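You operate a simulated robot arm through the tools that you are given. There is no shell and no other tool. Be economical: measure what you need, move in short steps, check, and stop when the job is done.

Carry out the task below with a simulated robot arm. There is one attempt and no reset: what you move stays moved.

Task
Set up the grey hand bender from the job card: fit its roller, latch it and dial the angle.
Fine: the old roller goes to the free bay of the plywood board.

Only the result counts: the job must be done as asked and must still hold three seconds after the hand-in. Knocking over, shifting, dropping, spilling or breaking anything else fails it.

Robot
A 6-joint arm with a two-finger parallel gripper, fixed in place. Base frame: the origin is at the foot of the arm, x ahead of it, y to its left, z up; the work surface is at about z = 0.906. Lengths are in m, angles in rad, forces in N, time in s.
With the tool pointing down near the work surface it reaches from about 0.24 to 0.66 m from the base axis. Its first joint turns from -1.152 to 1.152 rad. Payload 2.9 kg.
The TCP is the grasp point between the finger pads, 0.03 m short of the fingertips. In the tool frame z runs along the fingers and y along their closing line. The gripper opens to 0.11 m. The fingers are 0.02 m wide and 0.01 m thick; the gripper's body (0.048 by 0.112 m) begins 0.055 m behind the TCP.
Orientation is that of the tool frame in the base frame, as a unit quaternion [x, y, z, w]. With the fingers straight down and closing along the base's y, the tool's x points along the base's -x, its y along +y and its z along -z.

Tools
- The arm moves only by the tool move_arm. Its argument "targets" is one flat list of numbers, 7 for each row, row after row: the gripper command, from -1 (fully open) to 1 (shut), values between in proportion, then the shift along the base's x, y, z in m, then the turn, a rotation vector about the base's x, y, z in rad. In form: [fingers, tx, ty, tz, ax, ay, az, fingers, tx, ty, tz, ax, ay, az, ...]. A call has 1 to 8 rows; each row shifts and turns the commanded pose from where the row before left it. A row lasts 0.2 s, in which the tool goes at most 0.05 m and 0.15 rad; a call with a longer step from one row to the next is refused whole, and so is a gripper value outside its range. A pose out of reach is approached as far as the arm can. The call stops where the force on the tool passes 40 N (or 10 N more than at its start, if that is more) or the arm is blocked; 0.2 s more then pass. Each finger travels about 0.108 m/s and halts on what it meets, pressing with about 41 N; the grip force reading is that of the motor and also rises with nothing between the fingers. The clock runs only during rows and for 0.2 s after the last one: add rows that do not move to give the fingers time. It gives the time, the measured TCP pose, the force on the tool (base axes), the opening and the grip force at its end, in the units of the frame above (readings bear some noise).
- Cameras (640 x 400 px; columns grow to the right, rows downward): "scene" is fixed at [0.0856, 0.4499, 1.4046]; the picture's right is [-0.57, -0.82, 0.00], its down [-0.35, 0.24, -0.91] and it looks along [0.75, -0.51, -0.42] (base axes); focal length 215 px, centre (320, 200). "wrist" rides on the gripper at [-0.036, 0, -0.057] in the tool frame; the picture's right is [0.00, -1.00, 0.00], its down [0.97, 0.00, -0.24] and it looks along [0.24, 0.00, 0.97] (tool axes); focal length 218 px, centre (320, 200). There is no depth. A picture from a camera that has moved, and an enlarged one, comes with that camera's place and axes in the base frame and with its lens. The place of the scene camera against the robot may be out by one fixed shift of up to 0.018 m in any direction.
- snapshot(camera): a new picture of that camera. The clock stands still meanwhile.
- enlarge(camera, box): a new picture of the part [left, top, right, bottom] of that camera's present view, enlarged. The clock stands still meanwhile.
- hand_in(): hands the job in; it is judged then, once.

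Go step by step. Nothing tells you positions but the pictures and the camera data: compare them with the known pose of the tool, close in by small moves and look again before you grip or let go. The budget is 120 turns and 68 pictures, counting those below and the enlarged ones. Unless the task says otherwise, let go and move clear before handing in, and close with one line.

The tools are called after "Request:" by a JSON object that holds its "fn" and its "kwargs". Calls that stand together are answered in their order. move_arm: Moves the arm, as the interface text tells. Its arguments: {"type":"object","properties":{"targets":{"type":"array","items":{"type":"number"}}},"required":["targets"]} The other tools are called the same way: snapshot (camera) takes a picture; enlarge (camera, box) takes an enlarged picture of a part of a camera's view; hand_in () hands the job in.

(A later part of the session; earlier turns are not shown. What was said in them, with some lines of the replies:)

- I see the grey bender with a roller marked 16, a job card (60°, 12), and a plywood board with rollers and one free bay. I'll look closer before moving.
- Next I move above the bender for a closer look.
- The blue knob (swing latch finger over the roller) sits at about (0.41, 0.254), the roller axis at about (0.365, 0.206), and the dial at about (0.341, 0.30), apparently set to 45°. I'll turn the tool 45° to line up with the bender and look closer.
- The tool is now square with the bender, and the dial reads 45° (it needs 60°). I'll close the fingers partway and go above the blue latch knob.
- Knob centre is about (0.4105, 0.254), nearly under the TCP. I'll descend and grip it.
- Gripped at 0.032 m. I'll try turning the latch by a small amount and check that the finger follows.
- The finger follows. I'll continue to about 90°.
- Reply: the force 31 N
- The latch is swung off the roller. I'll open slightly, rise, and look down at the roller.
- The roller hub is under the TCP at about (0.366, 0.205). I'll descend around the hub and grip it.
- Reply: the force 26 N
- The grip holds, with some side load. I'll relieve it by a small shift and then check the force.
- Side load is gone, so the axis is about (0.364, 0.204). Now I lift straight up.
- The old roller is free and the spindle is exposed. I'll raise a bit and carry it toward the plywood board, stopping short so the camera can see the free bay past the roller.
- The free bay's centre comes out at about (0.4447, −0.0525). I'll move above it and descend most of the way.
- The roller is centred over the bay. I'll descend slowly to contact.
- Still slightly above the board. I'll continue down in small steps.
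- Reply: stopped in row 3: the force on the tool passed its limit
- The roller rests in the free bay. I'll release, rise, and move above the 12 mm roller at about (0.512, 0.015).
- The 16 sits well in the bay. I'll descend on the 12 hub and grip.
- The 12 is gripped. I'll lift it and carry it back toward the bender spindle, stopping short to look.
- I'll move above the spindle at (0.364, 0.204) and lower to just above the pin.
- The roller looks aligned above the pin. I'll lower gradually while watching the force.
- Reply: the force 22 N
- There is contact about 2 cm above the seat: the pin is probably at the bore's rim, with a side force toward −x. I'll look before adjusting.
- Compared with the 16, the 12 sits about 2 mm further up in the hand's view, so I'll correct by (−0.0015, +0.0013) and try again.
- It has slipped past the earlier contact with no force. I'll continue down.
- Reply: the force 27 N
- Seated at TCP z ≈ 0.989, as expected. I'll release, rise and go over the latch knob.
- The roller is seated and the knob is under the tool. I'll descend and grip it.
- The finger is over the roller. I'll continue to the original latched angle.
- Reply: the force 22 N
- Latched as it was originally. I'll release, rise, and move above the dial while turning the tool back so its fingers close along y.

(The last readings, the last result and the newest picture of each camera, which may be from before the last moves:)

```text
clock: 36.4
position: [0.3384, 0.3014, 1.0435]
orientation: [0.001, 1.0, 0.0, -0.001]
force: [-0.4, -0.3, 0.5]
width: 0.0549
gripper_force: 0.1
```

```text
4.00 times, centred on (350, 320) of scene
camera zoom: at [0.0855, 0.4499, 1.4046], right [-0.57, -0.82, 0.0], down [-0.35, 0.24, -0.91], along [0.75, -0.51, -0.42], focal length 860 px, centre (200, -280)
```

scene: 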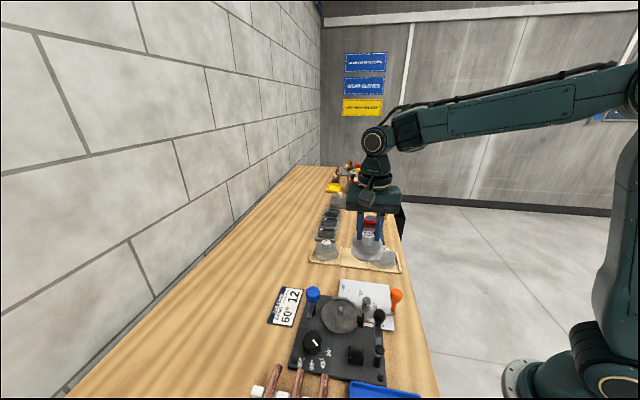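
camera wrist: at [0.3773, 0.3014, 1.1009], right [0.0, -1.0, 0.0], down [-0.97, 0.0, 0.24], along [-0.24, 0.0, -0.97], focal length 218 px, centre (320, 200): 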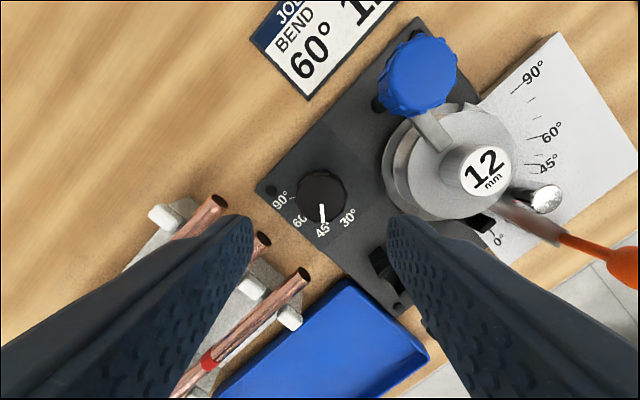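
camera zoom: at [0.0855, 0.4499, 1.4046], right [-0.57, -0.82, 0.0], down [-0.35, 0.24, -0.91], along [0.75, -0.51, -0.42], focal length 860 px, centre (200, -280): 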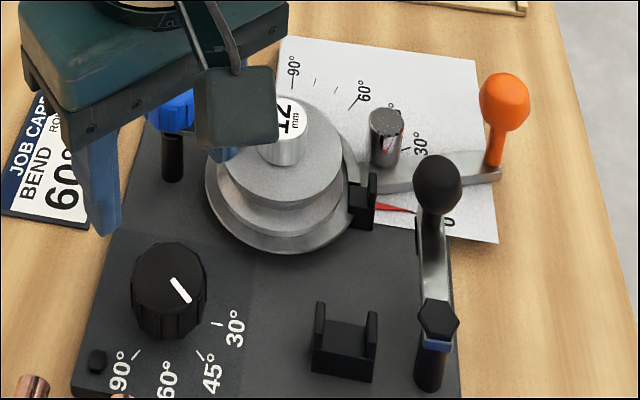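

The dial's centre is at about (0.341, 0.301). I'll narrow the opening slightly, descend around it and grip.

Request:
{"fn": "move_arm", "kwargs": {"targets": [0.12, 0.0025, -0.0005, -0.02, 0, 0, 0, 0.12, 0, 0, -0.03, 0, 0, 0, 0.12, 0, 0, -0.025, 0, 0, 0, 0.12, 0, 0, -0.012, 0, 0, 0, 0.5, 0, 0, 0, 0, 0, 0, 0.5, 0, 0, 0, 0, 0, 0]}}

Request:
{"fn": "enlarge", "kwargs": {"camera": "scene", "box": [270, 300, 390, 400]}}

```text
clock: 37.8
position: [0.3441, 0.2998, 0.9559]
orientation: [0.002, 1.0, 0.0, 0.0]
force: [-0.4, -6.8, 7.1]
width: 0.0373
gripper_force: 44.9
```

```text
4.00 times, centred on (330, 350) of scene
camera zoom: at [0.0855, 0.4496, 1.4047], right [-0.57, -0.82, 0.0], down [-0.35, 0.24, -0.91], along [0.75, -0.51, -0.42], focal length 860 px, centre (280, -400)
```

zoom: 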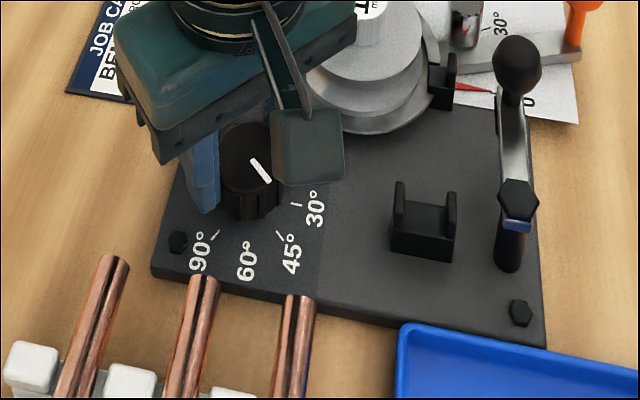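

Gripped at 0.037 m. I'll turn clockwise by about 0.65 rad toward 60°.

Request:
{"fn": "move_arm", "kwargs": {"targets": [0.5, 0, 0, 0, 0, 0, -0.13, 0.5, 0, 0, 0, 0, 0, -0.13, 0.5, 0, 0, 0, 0, 0, -0.13, 0.5, 0, 0, 0, 0, 0, -0.13, 0.5, 0, 0, 0, 0, 0, -0.13, 0.5, 0, 0, 0, 0, 0, 0]}}

Request:
{"fn": "enlarge", "kwargs": {"camera": "scene", "box": [290, 320, 350, 370]}}

```text
clock: 39.2
position: [0.344, 0.2984, 0.9554]
orientation: [0.322, 0.947, -0.004, -0.001]
force: [-3.4, -34.4, -5.0]
width: 0.0379
gripper_force: 45.1
```

```text
8.00 times, centred on (320, 345) of scene
camera zoom: at [0.0855, 0.449, 1.405], right [-0.57, -0.82, 0.0], down [-0.35, 0.24, -0.91], along [0.75, -0.51, -0.42], focal length 1720 px, centre (320, -960)
```

zoom: 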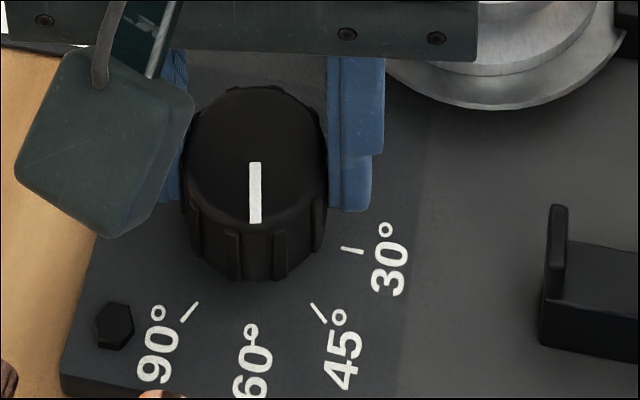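

The pointer is at about 32° in my angular measure, with the 60° tick at about 36–37°. I'll relieve the side load, add a small turn, then release and look.

Request:
{"fn": "move_arm", "kwargs": {"targets": [0.5, 0, -0.002, 0, 0, 0, 0, 0.5, 0, 0, 0, 0, 0, -0.07, 0.5, 0, 0, 0, 0, 0, 0, 0.1, 0, 0, 0, 0, 0, 0, 0.1, 0, 0, 0.03, 0, 0, 0, 0.1, 0, 0, 0.04, 0, 0, 0, 0.1, 0.02, -0.02, 0.02, 0, 0, 0]}}

Request:
{"fn": "enlarge", "kwargs": {"camera": "scene", "box": [290, 320, 350, 370]}}

Request:
{"fn": "snapshot", "kwargs": {"camera": "wrist"}}

```text
clock: 40.8
position: [0.3629, 0.2795, 1.0483]
orientation: [0.353, 0.936, 0.0, 0.0]
force: [0.0, -0.5, 0.2]
width: 0.0493
gripper_force: 0.0
```

```text
8.00 times, centred on (320, 345) of scene
camera zoom: at [0.0855, 0.4499, 1.4047], right [-0.57, -0.82, 0.0], down [-0.35, 0.24, -0.91], along [0.75, -0.51, -0.42], focal length 1720 px, centre (320, -960)
```

zoom: 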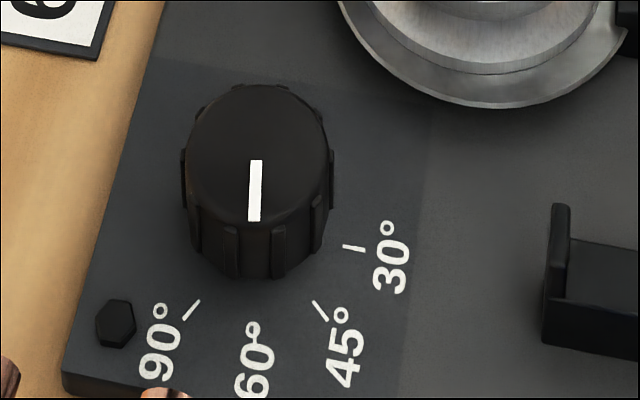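

```text
21 pictures are left
camera wrist: at [0.3905, 0.2553, 1.1046], right [-0.66, -0.75, 0.0], down [-0.73, 0.64, 0.24], along [-0.18, 0.16, -0.97], focal length 218 px, centre (320, 200)
```

wrist: 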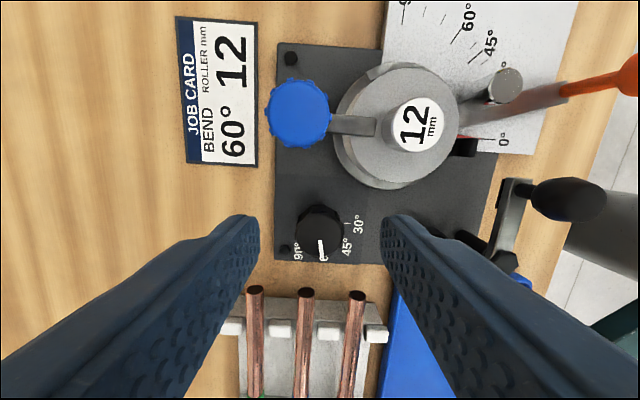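

The pointer is nearly at 60°. I'll shift the wrist camera to the label side so the knob does not hide the 60° tick.

Request:
{"fn": "move_arm", "kwargs": {"targets": [0.1, -0.02, 0.018, 0.005, 0, 0, 0, 0.1, -0.025, 0.025, 0, 0, 0, 0, 0.1, -0.025, 0.025, 0, 0, 0, 0, 0.1, 0, 0, 0, 0, 0, 0]}}

Request:
{"fn": "snapshot", "kwargs": {"camera": "wrist"}}

```text
clock: 41.8
position: [0.2917, 0.3477, 1.0514]
orientation: [0.353, 0.936, 0.0, 0.0]
force: [-0.3, -0.4, 0.1]
width: 0.0494
gripper_force: 0.0
```

```text
20 pictures are left
camera wrist: at [0.3193, 0.3245, 1.1091], right [-0.66, -0.75, 0.0], down [-0.73, 0.64, 0.24], along [-0.18, 0.16, -0.97], focal length 218 px, centre (320, 200)
```

wrist: 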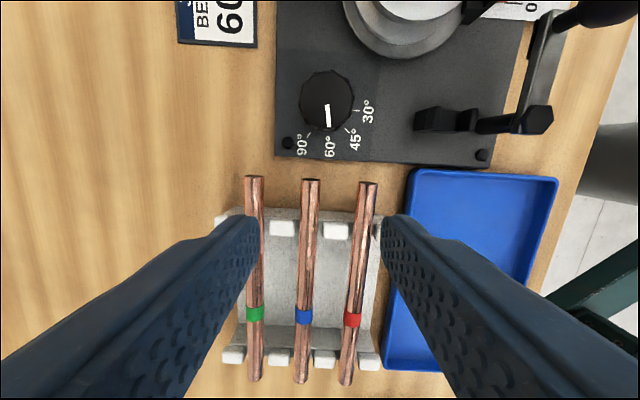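

Request:
{"fn": "enlarge", "kwargs": {"camera": "wrist", "box": [285, 60, 385, 165]}}

```text
3.81 times, centred on (335, 112) of wrist
camera zoom: at [0.3193, 0.3245, 1.1091], right [-0.66, -0.75, 0.0], down [-0.73, 0.64, 0.24], along [-0.18, 0.16, -0.97], focal length 832 px, centre (263, 533)
```

zoom: 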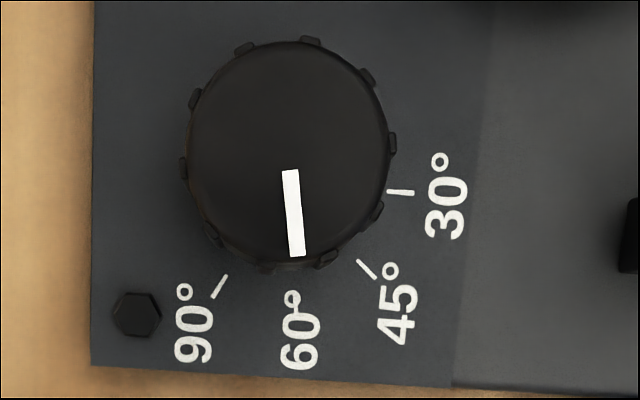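

Request:
{"fn": "enlarge", "kwargs": {"camera": "wrist", "box": [305, 95, 355, 150]}}

```text
7.27 times, centred on (330, 122) of wrist
camera zoom: at [0.3193, 0.3245, 1.1091], right [-0.66, -0.75, 0.0], down [-0.73, 0.64, 0.24], along [-0.18, 0.16, -0.97], focal length 1587 px, centre (247, 764)
```

zoom: 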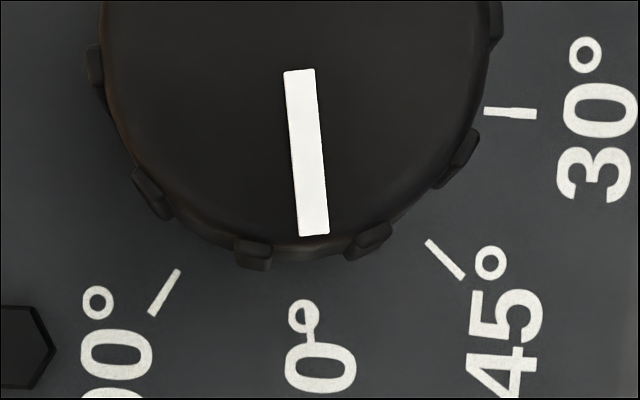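

The 60° tick sits at about 6.2° in my measure and the pointer at 6.2°, so the dial is on 60°. I'll retract and do a final check of the whole bench.

Request:
{"fn": "move_arm", "kwargs": {"targets": [0.1, 0, 0, 0.04, 0, 0, 0, 0.1, 0, 0, 0.04, 0, 0, 0, 0.1, 0, -0.03, 0.04, 0, 0, 0, 0.1, 0, -0.03, 0.04, 0, 0, 0, 0.1, 0, -0.03, 0.03, 0, 0, 0]}}

Request:
{"fn": "snapshot", "kwargs": {"camera": "wrist"}}

Request:
{"fn": "enlarge", "kwargs": {"camera": "scene", "box": [260, 220, 430, 400]}}

```text
clock: 43.0
position: [0.2922, 0.2568, 1.242]
orientation: [0.353, 0.936, 0.0, -0.001]
force: [0.0, 0.0, -0.9]
width: 0.0497
gripper_force: 0.1
```

```text
17 pictures are left
camera wrist: at [0.3211, 0.2329, 1.2991], right [-0.66, -0.75, 0.0], down [-0.73, 0.64, 0.24], along [-0.18, 0.16, -0.97], focal length 218 px, centre (320, 200)
```

wrist: 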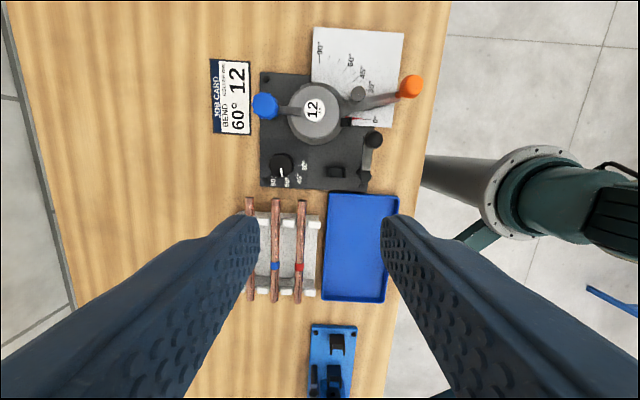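

```text
2.22 times, centred on (345, 310) of scene
camera zoom: at [0.0855, 0.4499, 1.4047], right [-0.57, -0.82, 0.0], down [-0.35, 0.24, -0.91], along [0.75, -0.51, -0.42], focal length 478 px, centre (264, -44)
```

zoom: 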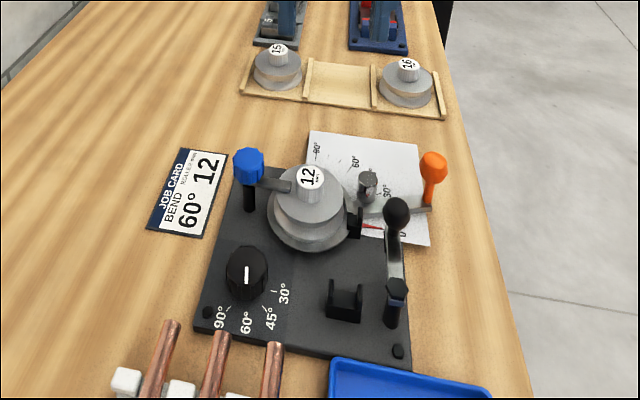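

The 12 roller is seated and latched, the dial is on 60°, the 16 roller is in the formerly free bay, and the arm is clear. I'm handing in.

Request:
{"fn": "hand_in", "kwargs": {}}

```text
The job is handed in.
```

The grey bender now has the 12 mm roller fitted and latched with the dial on 60°, and the old 16 mm roller is in the free bay of the plywood board.
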